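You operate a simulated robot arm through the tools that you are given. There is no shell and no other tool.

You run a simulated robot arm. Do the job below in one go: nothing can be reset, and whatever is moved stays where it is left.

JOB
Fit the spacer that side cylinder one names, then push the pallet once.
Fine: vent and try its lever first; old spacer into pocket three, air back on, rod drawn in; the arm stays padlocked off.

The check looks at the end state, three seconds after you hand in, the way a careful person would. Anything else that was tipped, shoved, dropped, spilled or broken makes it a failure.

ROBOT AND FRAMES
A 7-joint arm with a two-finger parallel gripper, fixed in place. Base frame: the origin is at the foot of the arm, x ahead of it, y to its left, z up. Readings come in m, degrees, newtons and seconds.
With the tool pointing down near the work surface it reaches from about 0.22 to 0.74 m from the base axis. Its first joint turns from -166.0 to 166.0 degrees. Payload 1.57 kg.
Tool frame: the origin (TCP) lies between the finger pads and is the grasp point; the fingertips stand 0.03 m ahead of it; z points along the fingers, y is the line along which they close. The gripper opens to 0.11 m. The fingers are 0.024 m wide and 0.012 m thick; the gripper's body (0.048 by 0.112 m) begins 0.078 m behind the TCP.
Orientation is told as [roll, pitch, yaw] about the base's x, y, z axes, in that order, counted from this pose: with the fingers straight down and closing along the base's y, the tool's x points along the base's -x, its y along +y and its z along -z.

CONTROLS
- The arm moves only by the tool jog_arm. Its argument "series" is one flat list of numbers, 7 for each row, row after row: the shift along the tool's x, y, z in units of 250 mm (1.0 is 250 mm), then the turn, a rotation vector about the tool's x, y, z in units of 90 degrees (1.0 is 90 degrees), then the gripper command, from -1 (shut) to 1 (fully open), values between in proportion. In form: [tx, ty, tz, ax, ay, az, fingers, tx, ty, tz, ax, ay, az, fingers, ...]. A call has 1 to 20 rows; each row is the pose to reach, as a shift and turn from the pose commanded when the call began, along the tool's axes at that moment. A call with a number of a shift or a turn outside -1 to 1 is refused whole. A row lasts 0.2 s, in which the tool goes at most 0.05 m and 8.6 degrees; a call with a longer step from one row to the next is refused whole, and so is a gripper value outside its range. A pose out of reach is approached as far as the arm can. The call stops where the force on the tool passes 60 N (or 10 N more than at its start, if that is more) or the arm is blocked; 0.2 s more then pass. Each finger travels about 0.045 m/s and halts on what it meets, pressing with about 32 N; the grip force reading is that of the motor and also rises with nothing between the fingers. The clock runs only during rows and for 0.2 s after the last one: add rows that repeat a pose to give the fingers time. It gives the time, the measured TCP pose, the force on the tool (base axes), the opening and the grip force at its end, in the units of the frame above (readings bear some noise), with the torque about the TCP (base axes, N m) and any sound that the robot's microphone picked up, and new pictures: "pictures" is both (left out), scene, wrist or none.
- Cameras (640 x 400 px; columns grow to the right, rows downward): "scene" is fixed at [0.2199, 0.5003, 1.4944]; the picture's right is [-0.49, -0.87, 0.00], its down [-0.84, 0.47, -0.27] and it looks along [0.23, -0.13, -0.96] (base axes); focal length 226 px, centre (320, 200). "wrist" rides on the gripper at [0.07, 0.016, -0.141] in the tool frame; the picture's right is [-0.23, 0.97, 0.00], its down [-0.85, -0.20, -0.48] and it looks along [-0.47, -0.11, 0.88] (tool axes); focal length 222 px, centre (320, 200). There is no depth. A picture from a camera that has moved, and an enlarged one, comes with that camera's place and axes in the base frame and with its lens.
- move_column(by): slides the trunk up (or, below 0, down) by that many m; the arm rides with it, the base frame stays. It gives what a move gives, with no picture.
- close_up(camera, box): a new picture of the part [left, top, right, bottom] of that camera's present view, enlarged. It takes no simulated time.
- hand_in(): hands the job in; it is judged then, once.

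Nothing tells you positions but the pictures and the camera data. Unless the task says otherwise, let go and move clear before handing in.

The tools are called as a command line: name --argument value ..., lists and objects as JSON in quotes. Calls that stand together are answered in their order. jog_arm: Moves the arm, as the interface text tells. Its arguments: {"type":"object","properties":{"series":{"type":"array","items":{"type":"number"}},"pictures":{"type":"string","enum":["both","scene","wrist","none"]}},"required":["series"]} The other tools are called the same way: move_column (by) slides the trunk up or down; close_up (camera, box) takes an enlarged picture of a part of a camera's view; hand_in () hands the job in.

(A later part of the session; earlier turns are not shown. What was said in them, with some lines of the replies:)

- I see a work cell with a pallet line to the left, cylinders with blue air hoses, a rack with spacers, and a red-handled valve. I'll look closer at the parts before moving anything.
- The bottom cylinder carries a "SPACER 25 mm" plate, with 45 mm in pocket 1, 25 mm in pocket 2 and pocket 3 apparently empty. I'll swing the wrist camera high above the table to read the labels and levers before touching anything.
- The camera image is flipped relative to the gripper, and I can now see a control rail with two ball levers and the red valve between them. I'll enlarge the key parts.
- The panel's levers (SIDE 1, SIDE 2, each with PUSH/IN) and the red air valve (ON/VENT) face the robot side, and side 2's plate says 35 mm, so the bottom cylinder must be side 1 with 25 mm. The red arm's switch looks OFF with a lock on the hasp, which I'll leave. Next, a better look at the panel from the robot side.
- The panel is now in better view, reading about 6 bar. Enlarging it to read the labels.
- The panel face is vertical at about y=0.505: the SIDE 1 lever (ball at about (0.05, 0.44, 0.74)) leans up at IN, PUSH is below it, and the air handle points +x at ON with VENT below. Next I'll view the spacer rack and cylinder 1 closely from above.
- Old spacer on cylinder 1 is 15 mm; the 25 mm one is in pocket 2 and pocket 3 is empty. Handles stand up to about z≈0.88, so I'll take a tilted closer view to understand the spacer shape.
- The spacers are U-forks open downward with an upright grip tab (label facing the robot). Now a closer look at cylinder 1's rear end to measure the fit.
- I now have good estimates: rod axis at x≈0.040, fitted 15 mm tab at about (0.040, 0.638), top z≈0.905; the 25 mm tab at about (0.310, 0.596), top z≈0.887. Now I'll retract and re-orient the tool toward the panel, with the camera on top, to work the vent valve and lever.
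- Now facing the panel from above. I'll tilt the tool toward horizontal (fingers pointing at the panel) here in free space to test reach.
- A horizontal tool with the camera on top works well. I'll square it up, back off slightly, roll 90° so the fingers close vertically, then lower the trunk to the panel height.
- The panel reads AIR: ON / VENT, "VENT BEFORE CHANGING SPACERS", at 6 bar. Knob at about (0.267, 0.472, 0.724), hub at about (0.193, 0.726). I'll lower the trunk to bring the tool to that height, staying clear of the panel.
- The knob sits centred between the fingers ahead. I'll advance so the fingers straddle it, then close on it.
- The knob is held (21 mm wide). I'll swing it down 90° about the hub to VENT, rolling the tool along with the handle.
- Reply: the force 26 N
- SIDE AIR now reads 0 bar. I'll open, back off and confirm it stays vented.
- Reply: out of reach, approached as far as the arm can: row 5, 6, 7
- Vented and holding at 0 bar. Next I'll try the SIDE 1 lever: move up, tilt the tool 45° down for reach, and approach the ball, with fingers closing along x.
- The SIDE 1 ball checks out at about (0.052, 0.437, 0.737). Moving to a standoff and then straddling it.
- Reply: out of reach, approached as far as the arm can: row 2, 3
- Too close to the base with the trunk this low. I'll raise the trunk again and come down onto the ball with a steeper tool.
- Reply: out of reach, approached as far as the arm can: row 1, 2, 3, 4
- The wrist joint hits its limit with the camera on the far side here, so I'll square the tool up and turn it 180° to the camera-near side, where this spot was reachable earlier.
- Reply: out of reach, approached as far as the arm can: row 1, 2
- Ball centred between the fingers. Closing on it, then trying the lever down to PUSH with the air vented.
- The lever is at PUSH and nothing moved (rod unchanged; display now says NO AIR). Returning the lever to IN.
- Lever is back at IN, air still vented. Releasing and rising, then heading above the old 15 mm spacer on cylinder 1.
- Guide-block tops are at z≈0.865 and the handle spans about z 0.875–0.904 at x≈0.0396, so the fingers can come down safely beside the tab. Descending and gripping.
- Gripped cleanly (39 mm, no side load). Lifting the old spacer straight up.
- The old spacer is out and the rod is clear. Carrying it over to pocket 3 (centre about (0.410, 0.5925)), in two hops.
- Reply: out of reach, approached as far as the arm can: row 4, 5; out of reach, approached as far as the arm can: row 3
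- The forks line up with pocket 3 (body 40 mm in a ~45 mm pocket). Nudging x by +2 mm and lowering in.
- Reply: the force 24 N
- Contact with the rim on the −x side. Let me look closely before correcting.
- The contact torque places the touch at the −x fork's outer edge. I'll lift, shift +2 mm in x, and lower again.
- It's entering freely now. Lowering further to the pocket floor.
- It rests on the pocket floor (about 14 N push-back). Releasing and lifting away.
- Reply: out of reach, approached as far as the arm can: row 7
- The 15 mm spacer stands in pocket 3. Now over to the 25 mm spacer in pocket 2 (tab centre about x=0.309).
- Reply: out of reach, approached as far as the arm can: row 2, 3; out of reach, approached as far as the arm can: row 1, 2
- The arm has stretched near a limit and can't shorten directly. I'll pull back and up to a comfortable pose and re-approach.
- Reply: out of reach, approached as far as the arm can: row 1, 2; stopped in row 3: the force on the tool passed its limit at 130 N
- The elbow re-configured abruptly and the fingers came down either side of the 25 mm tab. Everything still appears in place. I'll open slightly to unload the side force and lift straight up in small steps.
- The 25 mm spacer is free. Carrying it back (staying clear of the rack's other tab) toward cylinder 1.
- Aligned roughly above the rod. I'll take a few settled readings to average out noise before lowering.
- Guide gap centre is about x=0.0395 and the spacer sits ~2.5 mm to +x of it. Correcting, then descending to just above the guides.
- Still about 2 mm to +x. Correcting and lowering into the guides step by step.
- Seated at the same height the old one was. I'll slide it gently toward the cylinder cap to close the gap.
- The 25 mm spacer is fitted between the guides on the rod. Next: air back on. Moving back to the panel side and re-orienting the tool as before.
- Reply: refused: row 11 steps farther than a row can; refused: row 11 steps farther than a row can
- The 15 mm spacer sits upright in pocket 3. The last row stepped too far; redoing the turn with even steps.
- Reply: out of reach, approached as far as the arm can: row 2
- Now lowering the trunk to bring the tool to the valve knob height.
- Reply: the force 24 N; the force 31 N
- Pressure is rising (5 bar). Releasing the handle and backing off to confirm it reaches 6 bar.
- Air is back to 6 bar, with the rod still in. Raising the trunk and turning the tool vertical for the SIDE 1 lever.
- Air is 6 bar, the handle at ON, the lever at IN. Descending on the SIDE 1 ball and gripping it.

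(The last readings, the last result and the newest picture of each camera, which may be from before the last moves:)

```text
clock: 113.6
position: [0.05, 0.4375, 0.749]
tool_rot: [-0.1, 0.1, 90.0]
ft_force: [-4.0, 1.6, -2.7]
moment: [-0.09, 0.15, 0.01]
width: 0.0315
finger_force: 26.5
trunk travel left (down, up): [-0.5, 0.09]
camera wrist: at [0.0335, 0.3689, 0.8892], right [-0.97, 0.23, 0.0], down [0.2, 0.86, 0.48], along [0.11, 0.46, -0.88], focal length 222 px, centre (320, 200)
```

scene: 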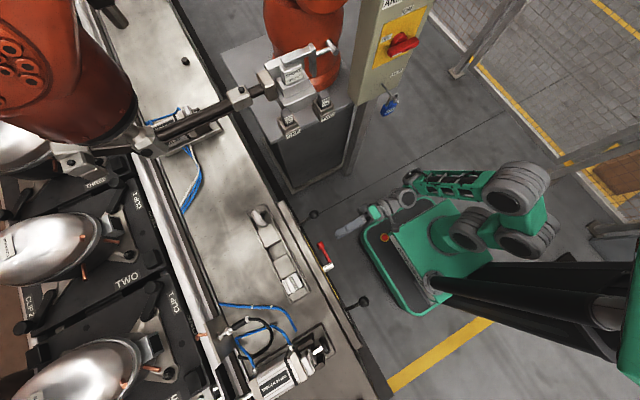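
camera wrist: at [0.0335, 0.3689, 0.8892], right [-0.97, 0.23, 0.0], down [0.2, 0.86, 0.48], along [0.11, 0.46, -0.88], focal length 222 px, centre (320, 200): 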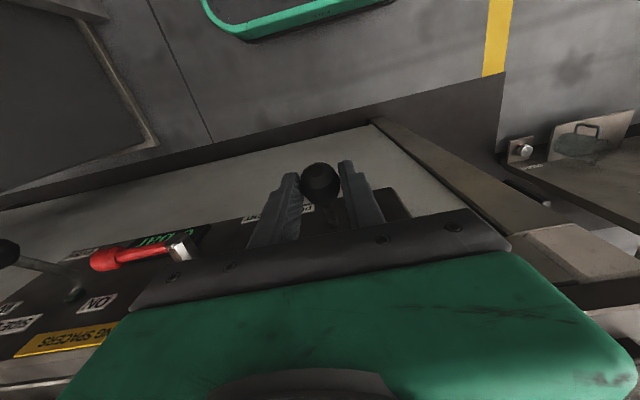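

Gripped with little side load. Pushing the lever to PUSH once.

jog_arm --series '[0.016, 0, 0.036, 0, 0, 0, -0.7, 0.027, 0, 0.072, 0, 0, 0, -0.7, 0.033, 0, 0.108, 0, 0, 0, -0.7, 0.034, 0, 0.14, 0, 0, 0, -0.7, 0.032, 0, 0.177, 0, 0, 0, -0.7, 0.026, 0, 0.213, 0, 0, 0, -0.7, 0.014, 0, 0.248, 0, 0, 0, -0.7, 0.0, 0, 0.28, 0, 0, 0, -0.7, 0.0, 0, 0.28, 0, 0, 0, -0.7, 0.0, 0, 0.28, 0, 0, 0, -0.7, 0.0, 0, 0.28, 0, 0, 0, -0.7]' --pictures "both"

close_up --camera "scene" --box '[200, 290, 360, 400]'

close_up --camera "scene" --box '[0, 200, 260, 400]'

```text
clock: 116.0
position: [0.0516, 0.4375, 0.6785]
tool_rot: [0.0, 0.2, 90.0]
ft_force: [-17.8, -4.4, -2.8]
moment: [-0.02, 0.01, -0.01]
width: 0.0323
finger_force: 9.0
trunk travel left (down, up): [-0.5, 0.09]
camera wrist: at [0.0339, 0.3688, 0.8188], right [-0.97, 0.23, 0.0], down [0.2, 0.86, 0.48], along [0.11, 0.46, -0.88], focal length 222 px, centre (320, 200)
```

scene: 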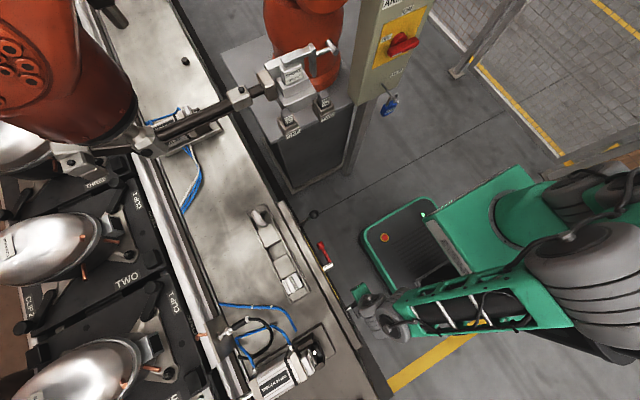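
wrist: 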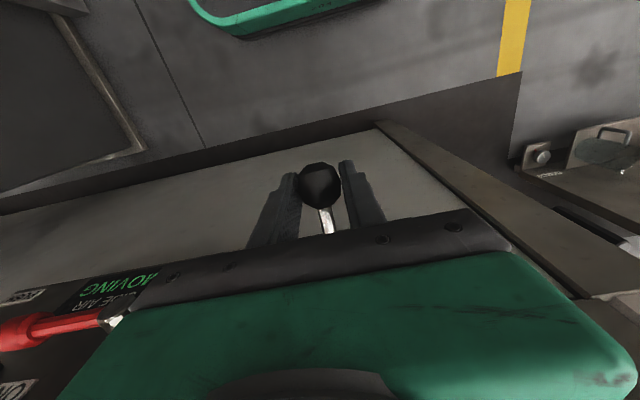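

```text
3.64 times, centred on (280, 345) of scene
camera zoom: at [0.2199, 0.5003, 1.4944], right [-0.49, -0.87, 0.0], down [-0.84, 0.47, -0.27], along [0.23, -0.13, -0.96], focal length 821 px, centre (466, -327)
```

zoom: 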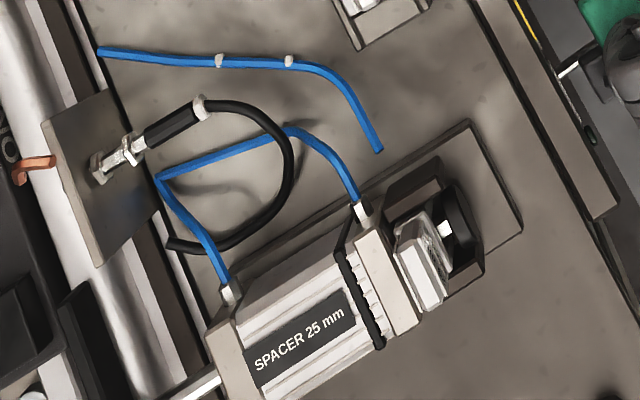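

```text
2.00 times, centred on (130, 300) of scene
camera zoom: at [0.2199, 0.5003, 1.4944], right [-0.49, -0.87, 0.0], down [-0.84, 0.47, -0.27], along [0.23, -0.13, -0.96], focal length 451 px, centre (700, 0)
```

zoom: 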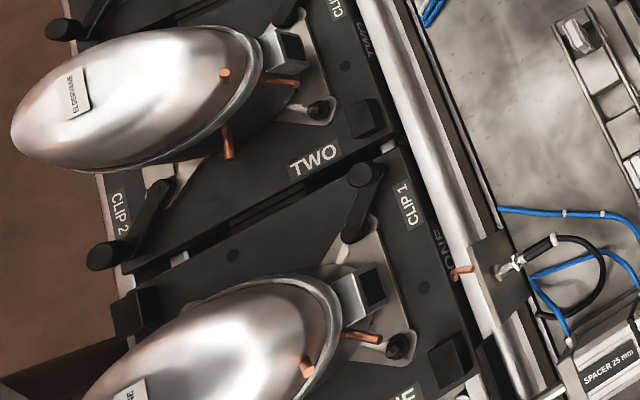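

The display reads MOVING and the rod is advancing. Holding until the stroke finishes.

jog_arm --series '[0, 0.004, 0, 0, 0, 0, -0.7, 0, 0.004, 0, 0, 0, 0, -0.7, 0, 0.004, 0, 0, 0, 0, -0.7, 0, 0.004, 0, 0, 0, 0, -0.7, 0, 0.004, 0, 0, 0, 0, -0.7, 0, 0.004, 0, 0, 0, 0, -0.7, 0, 0.004, 0, 0, 0, 0, -0.7, 0, 0.004, 0, 0, 0, 0, -0.7, 0, 0.004, 0, 0, 0, 0, -0.7, 0, 0.004, 0, 0, 0, 0, -0.7]' --pictures "both"

close_up --camera "scene" --box '[200, 290, 360, 400]'

close_up --camera "wrist" --box '[0, 240, 200, 360]'

```text
clock: 118.2
position: [0.0503, 0.4369, 0.678]
tool_rot: [0.0, 0.1, 90.0]
ft_force: [-13.9, -4.0, -4.2]
moment: [-0.13, 0.02, -0.03]
width: 0.0313
finger_force: 40.5
trunk travel left (down, up): [-0.5, 0.09]
camera wrist: at [0.0334, 0.3687, 0.8188], right [-0.97, 0.23, 0.0], down [0.2, 0.86, 0.48], along [0.11, 0.46, -0.88], focal length 222 px, centre (320, 200)
```

scene: 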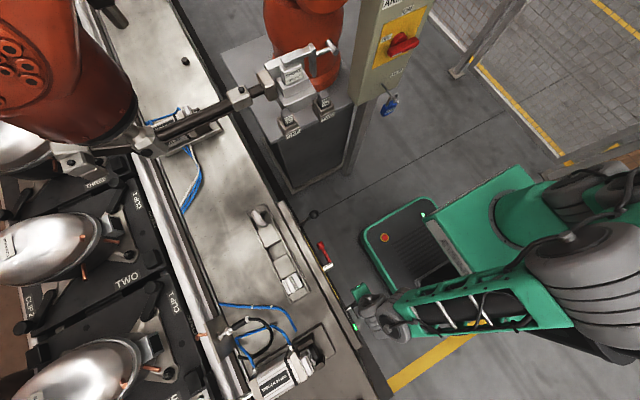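
wrist: 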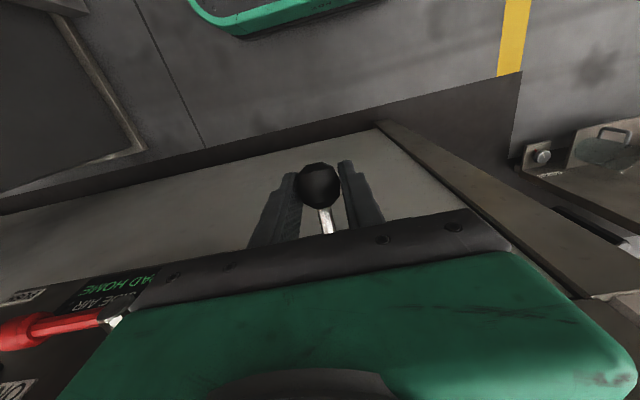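

```text
3.64 times, centred on (280, 345) of scene
camera zoom: at [0.2199, 0.5003, 1.4944], right [-0.49, -0.87, 0.0], down [-0.84, 0.47, -0.27], along [0.23, -0.13, -0.96], focal length 821 px, centre (466, -327)
```

zoom: 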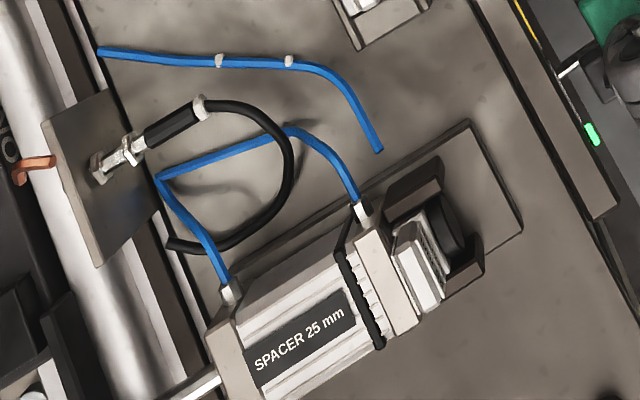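

```text
3.20 times, centred on (100, 300) of wrist
camera zoom: at [0.0334, 0.3687, 0.8188], right [-0.97, 0.23, 0.0], down [0.2, 0.86, 0.48], along [0.11, 0.46, -0.88], focal length 711 px, centre (1024, -120)
```

zoom: 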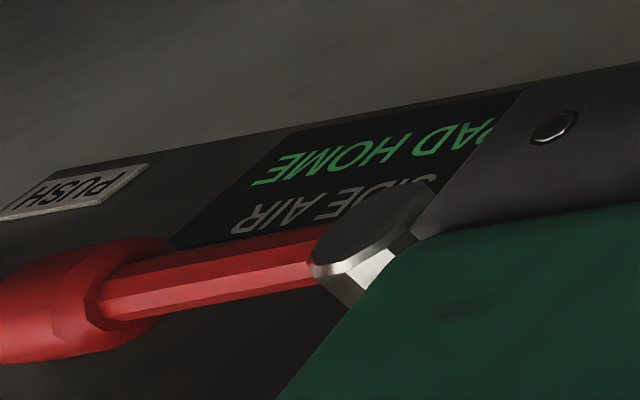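

The display now says PAD HOME, the SIDE 1 lamp is green and the stop disc is against the 25 mm spacer: stroke complete. Returning the lever to IN to draw the rod in.

jog_arm --series '[0.014, 0.006, -0.032, 0, 0, 0, -0.7, 0.026, 0.006, -0.067, 0, 0, 0, -0.7, 0.032, 0.006, -0.103, 0, 0, 0, -0.7, 0.034, 0.006, -0.14, 0, 0, 0, -0.7, 0.033, 0.006, -0.172, 0, 0, 0, -0.7, 0.027, 0.006, -0.208, 0, 0, 0, -0.7, 0.016, 0.006, -0.244, 0, 0, 0, -0.7, 0.0, 0.006, -0.284, 0, 0, 0, -0.7, 0.0, 0.006, -0.284, 0, 0, 0, -0.7]' --pictures "wrist"

jog_arm --series '[0, 0, 0, 0, 0, 0, -0.3, 0, 0, 0, 0, 0, 0, 0.2, 0, 0, 0, 0, 0, 0, 0.2, 0, 0, -0.12, 0, 0, 0, 0.2, 0, 0, -0.28, 0, 0, 0, 0.2, 0, 0, -0.44, 0, 0, 0, 0.2, 0, 0, -0.6, 0, 0, 0, 0.2, 0, 0, -0.76, 0, 0, 0, 0.2, 0, 0, -0.9, 0, 0, 0, 0.2]' --pictures "both"

close_up --camera "scene" --box '[200, 290, 360, 400]'

close_up --camera "wrist" --box '[100, 80, 440, 220]'

```text
clock: 120.2
position: [0.0494, 0.4347, 0.7475]
tool_rot: [0.1, 0.5, 89.9]
ft_force: [14.6, -5.5, -14.2]
moment: [-1.21, -0.3, -0.02]
width: 0.0314
finger_force: 39.7
trunk travel left (down, up): [-0.5, 0.09]
camera wrist: at [0.0333, 0.3674, 0.8881], right [-0.97, 0.23, 0.0], down [0.2, 0.86, 0.47], along [0.11, 0.46, -0.88], focal length 222 px, centre (320, 200)
```

wrist: 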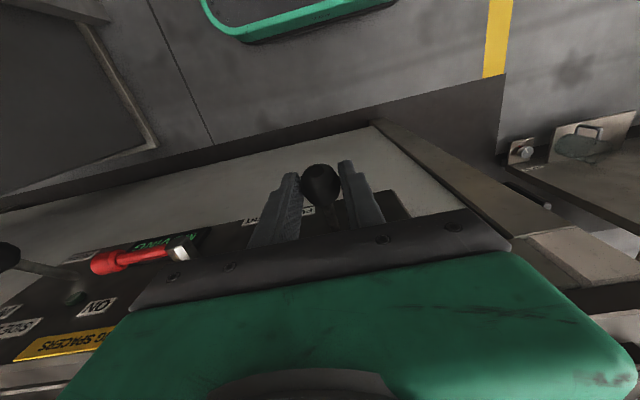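

```text
clock: 122.2
position: [0.0486, 0.4362, 0.975]
tool_rot: [0.1, 0.1, 89.9]
ft_force: [-0.5, -0.7, 0.4]
moment: [0.01, -0.01, 0.04]
width: 0.066
finger_force: 0.1
trunk travel left (down, up): [-0.5, 0.09]
camera wrist: at [0.0315, 0.3672, 1.1155], right [-0.97, 0.23, 0.0], down [0.2, 0.86, 0.48], along [0.11, 0.46, -0.88], focal length 222 px, centre (320, 200)
```

scene: 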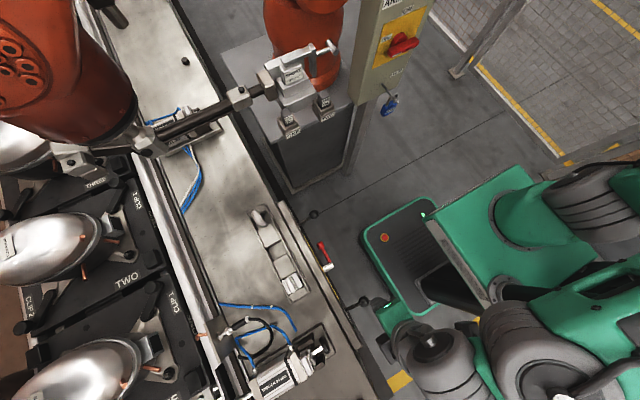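
wrist: 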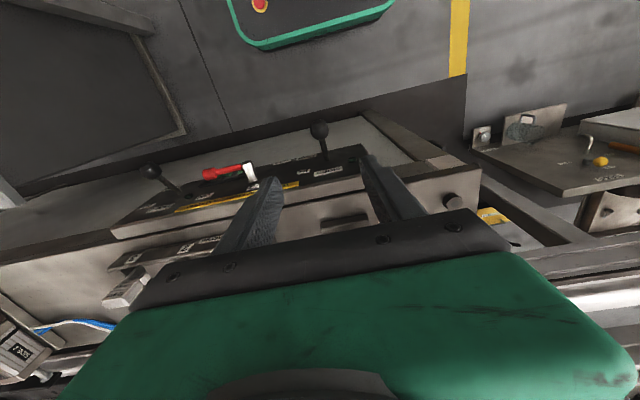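

```text
3.64 times, centred on (280, 345) of scene
camera zoom: at [0.2199, 0.5003, 1.4944], right [-0.49, -0.87, 0.0], down [-0.84, 0.47, -0.27], along [0.23, -0.13, -0.96], focal length 821 px, centre (466, -327)
```

zoom: 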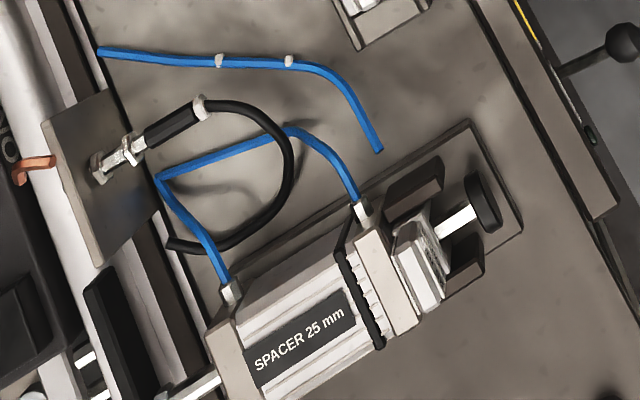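

```text
1.88 times, centred on (270, 150) of wrist
camera zoom: at [0.0315, 0.3672, 1.1155], right [-0.97, 0.23, 0.0], down [0.2, 0.86, 0.48], along [0.11, 0.46, -0.88], focal length 418 px, centre (414, 294)
```

zoom: 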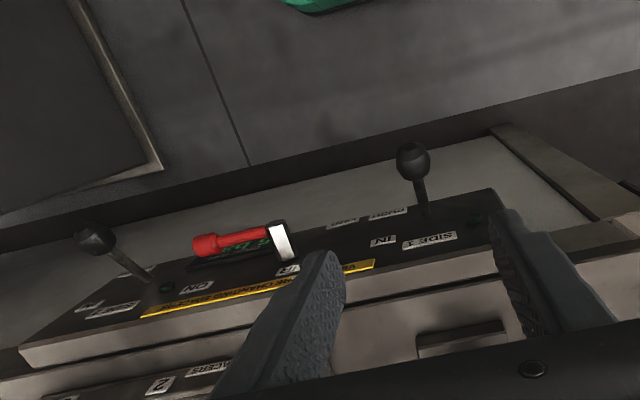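

The rod is drawn in, the lever is at IN, and the new spacer is in place. Backing the arm well clear and doing a final check of everything.

jog_arm --series '[0.06, -0.1, -0.05, 0, 0, 0, 0.2, 0.12, -0.2, -0.1, 0, 0, 0, 0.2, 0.18, -0.3, -0.15, 0, 0, 0, 0.2, 0.24, -0.4, -0.2, 0, 0, 0, 0.2, 0.28, -0.5, -0.25, 0, 0, 0, 0.2]' --pictures "both"

close_up --camera "scene" --box '[220, 190, 340, 310]'

close_up --camera "scene" --box '[240, 330, 340, 400]'

close_up --camera "scene" --box '[0, 200, 260, 400]'

close_up --camera "wrist" --box '[150, 60, 500, 210]'

close_up --camera "scene" --box '[350, 0, 440, 130]'

```text
clock: 123.4
position: [0.1724, 0.3668, 1.0354]
tool_rot: [0.0, 0.1, 90.0]
ft_force: [0.7, -0.7, -0.4]
moment: [-0.01, 0.02, 0.0]
width: 0.0659
finger_force: 0.1
trunk travel left (down, up): [-0.5, 0.09]
camera wrist: at [0.1565, 0.2977, 1.1763], right [-0.97, 0.23, 0.0], down [0.2, 0.86, 0.48], along [0.11, 0.46, -0.88], focal length 222 px, centre (320, 200)
```

scene: 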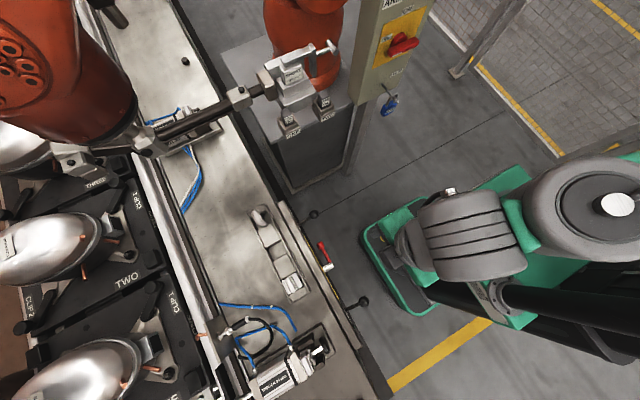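
wrist: 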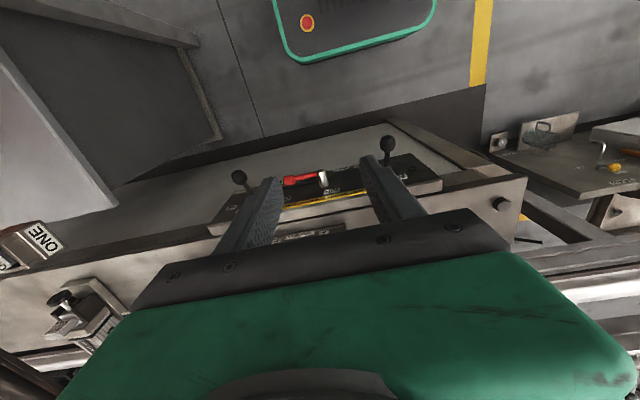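

```text
3.33 times, centred on (280, 250) of scene
camera zoom: at [0.2199, 0.5003, 1.4944], right [-0.49, -0.87, 0.0], down [-0.84, 0.47, -0.27], along [0.23, -0.13, -0.96], focal length 752 px, centre (453, 33)
```

zoom: 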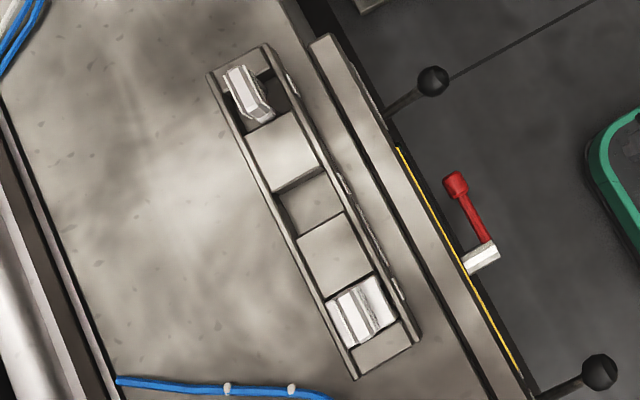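

```text
5.71 times, centred on (290, 365) of scene
camera zoom: at [0.2199, 0.5003, 1.4944], right [-0.49, -0.87, 0.0], down [-0.84, 0.47, -0.27], along [0.23, -0.13, -0.96], focal length 1290 px, centre (491, -743)
```

zoom: 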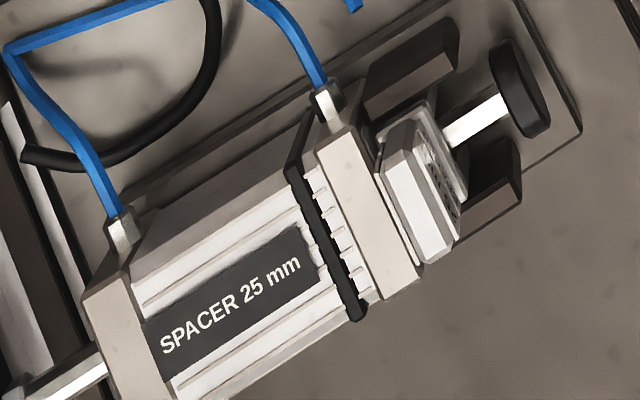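

```text
2.00 times, centred on (130, 300) of scene
camera zoom: at [0.2199, 0.5003, 1.4944], right [-0.49, -0.87, 0.0], down [-0.84, 0.47, -0.27], along [0.23, -0.13, -0.96], focal length 451 px, centre (700, 0)
```

zoom: 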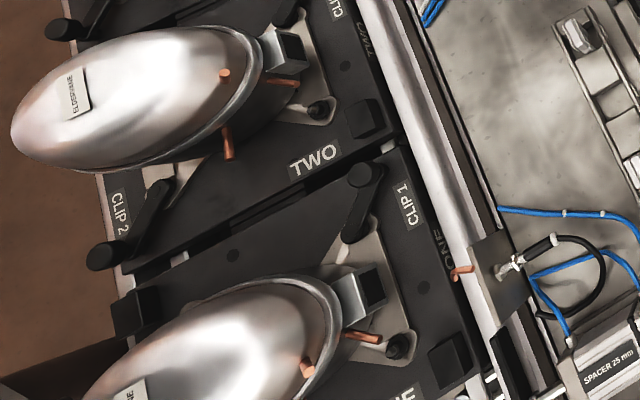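

```text
1.83 times, centred on (325, 135) of wrist
camera zoom: at [0.1565, 0.2977, 1.1763], right [-0.97, 0.23, 0.0], down [0.2, 0.86, 0.48], along [0.11, 0.46, -0.88], focal length 406 px, centre (311, 319)
```

zoom: 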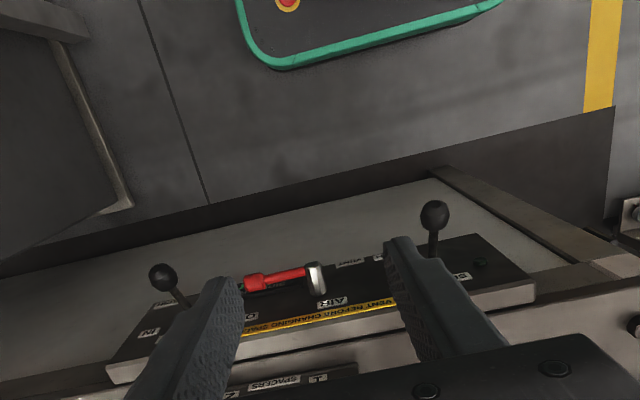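

```text
3.08 times, centred on (395, 65) of scene
camera zoom: at [0.2199, 0.5003, 1.4944], right [-0.49, -0.87, 0.0], down [-0.84, 0.47, -0.27], along [0.23, -0.13, -0.96], focal length 694 px, centre (89, 615)
```

zoom: 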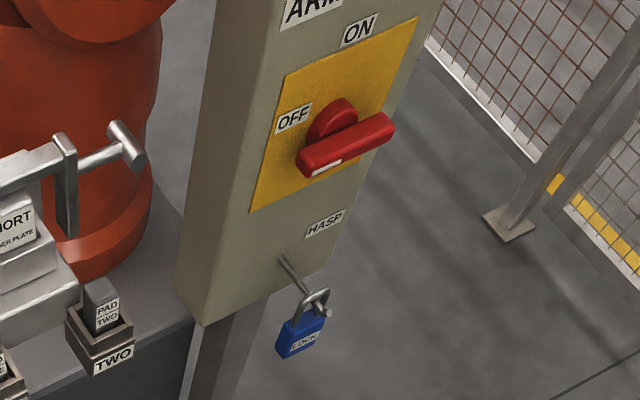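

close_up --camera "scene" --box '[0, 150, 220, 400]'

close_up --camera "scene" --box '[200, 290, 360, 400]'

close_up --camera "scene" --box '[150, 330, 250, 400]'

```text
1.60 times, centred on (110, 275) of scene
camera zoom: at [0.2199, 0.5003, 1.4944], right [-0.49, -0.87, 0.0], down [-0.84, 0.47, -0.27], along [0.23, -0.13, -0.96], focal length 361 px, centre (656, 80)
```

zoom: 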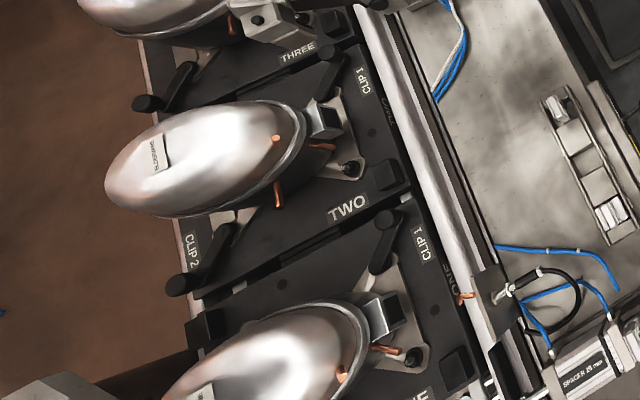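

```text
3.64 times, centred on (280, 345) of scene
camera zoom: at [0.2199, 0.5003, 1.4944], right [-0.49, -0.87, 0.0], down [-0.84, 0.47, -0.27], along [0.23, -0.13, -0.96], focal length 821 px, centre (466, -327)
```

zoom: 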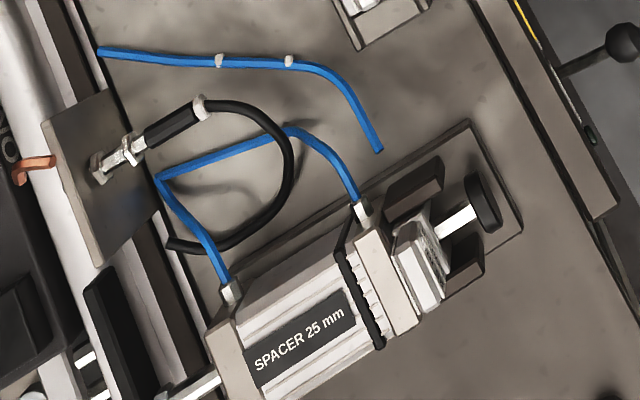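

```text
5.71 times, centred on (200, 365) of scene
camera zoom: at [0.2199, 0.5003, 1.4944], right [-0.49, -0.87, 0.0], down [-0.84, 0.47, -0.27], along [0.23, -0.13, -0.96], focal length 1290 px, centre (1006, -743)
```

zoom: 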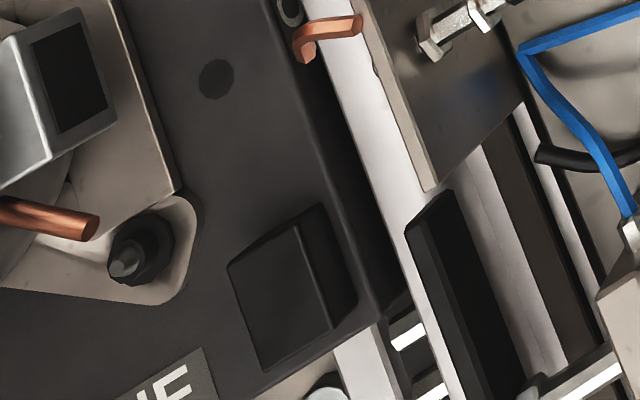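

Everything checks out:
- The 25 mm spacer is on cylinder 1, and the rod is drawn in with its lever at IN.
- The 15 mm spacer is in pocket 3.
- The air is on at 6 bar.
- The pallet was pushed once, and the display confirmed PAD HOME.
- The red arm's switch and padlock are untouched.

The arm is clear, so I'm handing in.

hand_in

```text
The job is handed in.
```

The 25 mm spacer that side cylinder one names is fitted, and the pallet has had its one push. I've handed the job in.

1. **Vent and lever test:** I vented the side air to 0 bar and tried the SIDE 1 lever. Nothing moved, and I put it back to IN.
2. **Spacers:** The old 15 mm spacer is standing in pocket three. The 25 mm one is on the rod between the guides.
3. **Push:** With the air back at 6 bar, I moved the lever to PUSH once. The stop disc came up against the new spacer, the display read PAD HOME and the SIDE 1 lamp went green.
4. **End state:** The lever is at IN, the rod is drawn in, the air is on and the robot is clear. I didn't touch the red arm's switch or padlock; the switch is still at OFF with the lock on the hasp.

- **Bump at the rack:** While I was moving to the 25 mm spacer, my arm changed posture suddenly. The gripper knocked the spacer rack with about 130 N before it stopped. In the pictures afterwards the rack hadn't shifted and nothing was tipped or visibly damaged.
- **Pallet movement:** I couldn't see the pallet itself move in the camera views, so the evidence for the push is the display, the lamp and the rod's full stroke.
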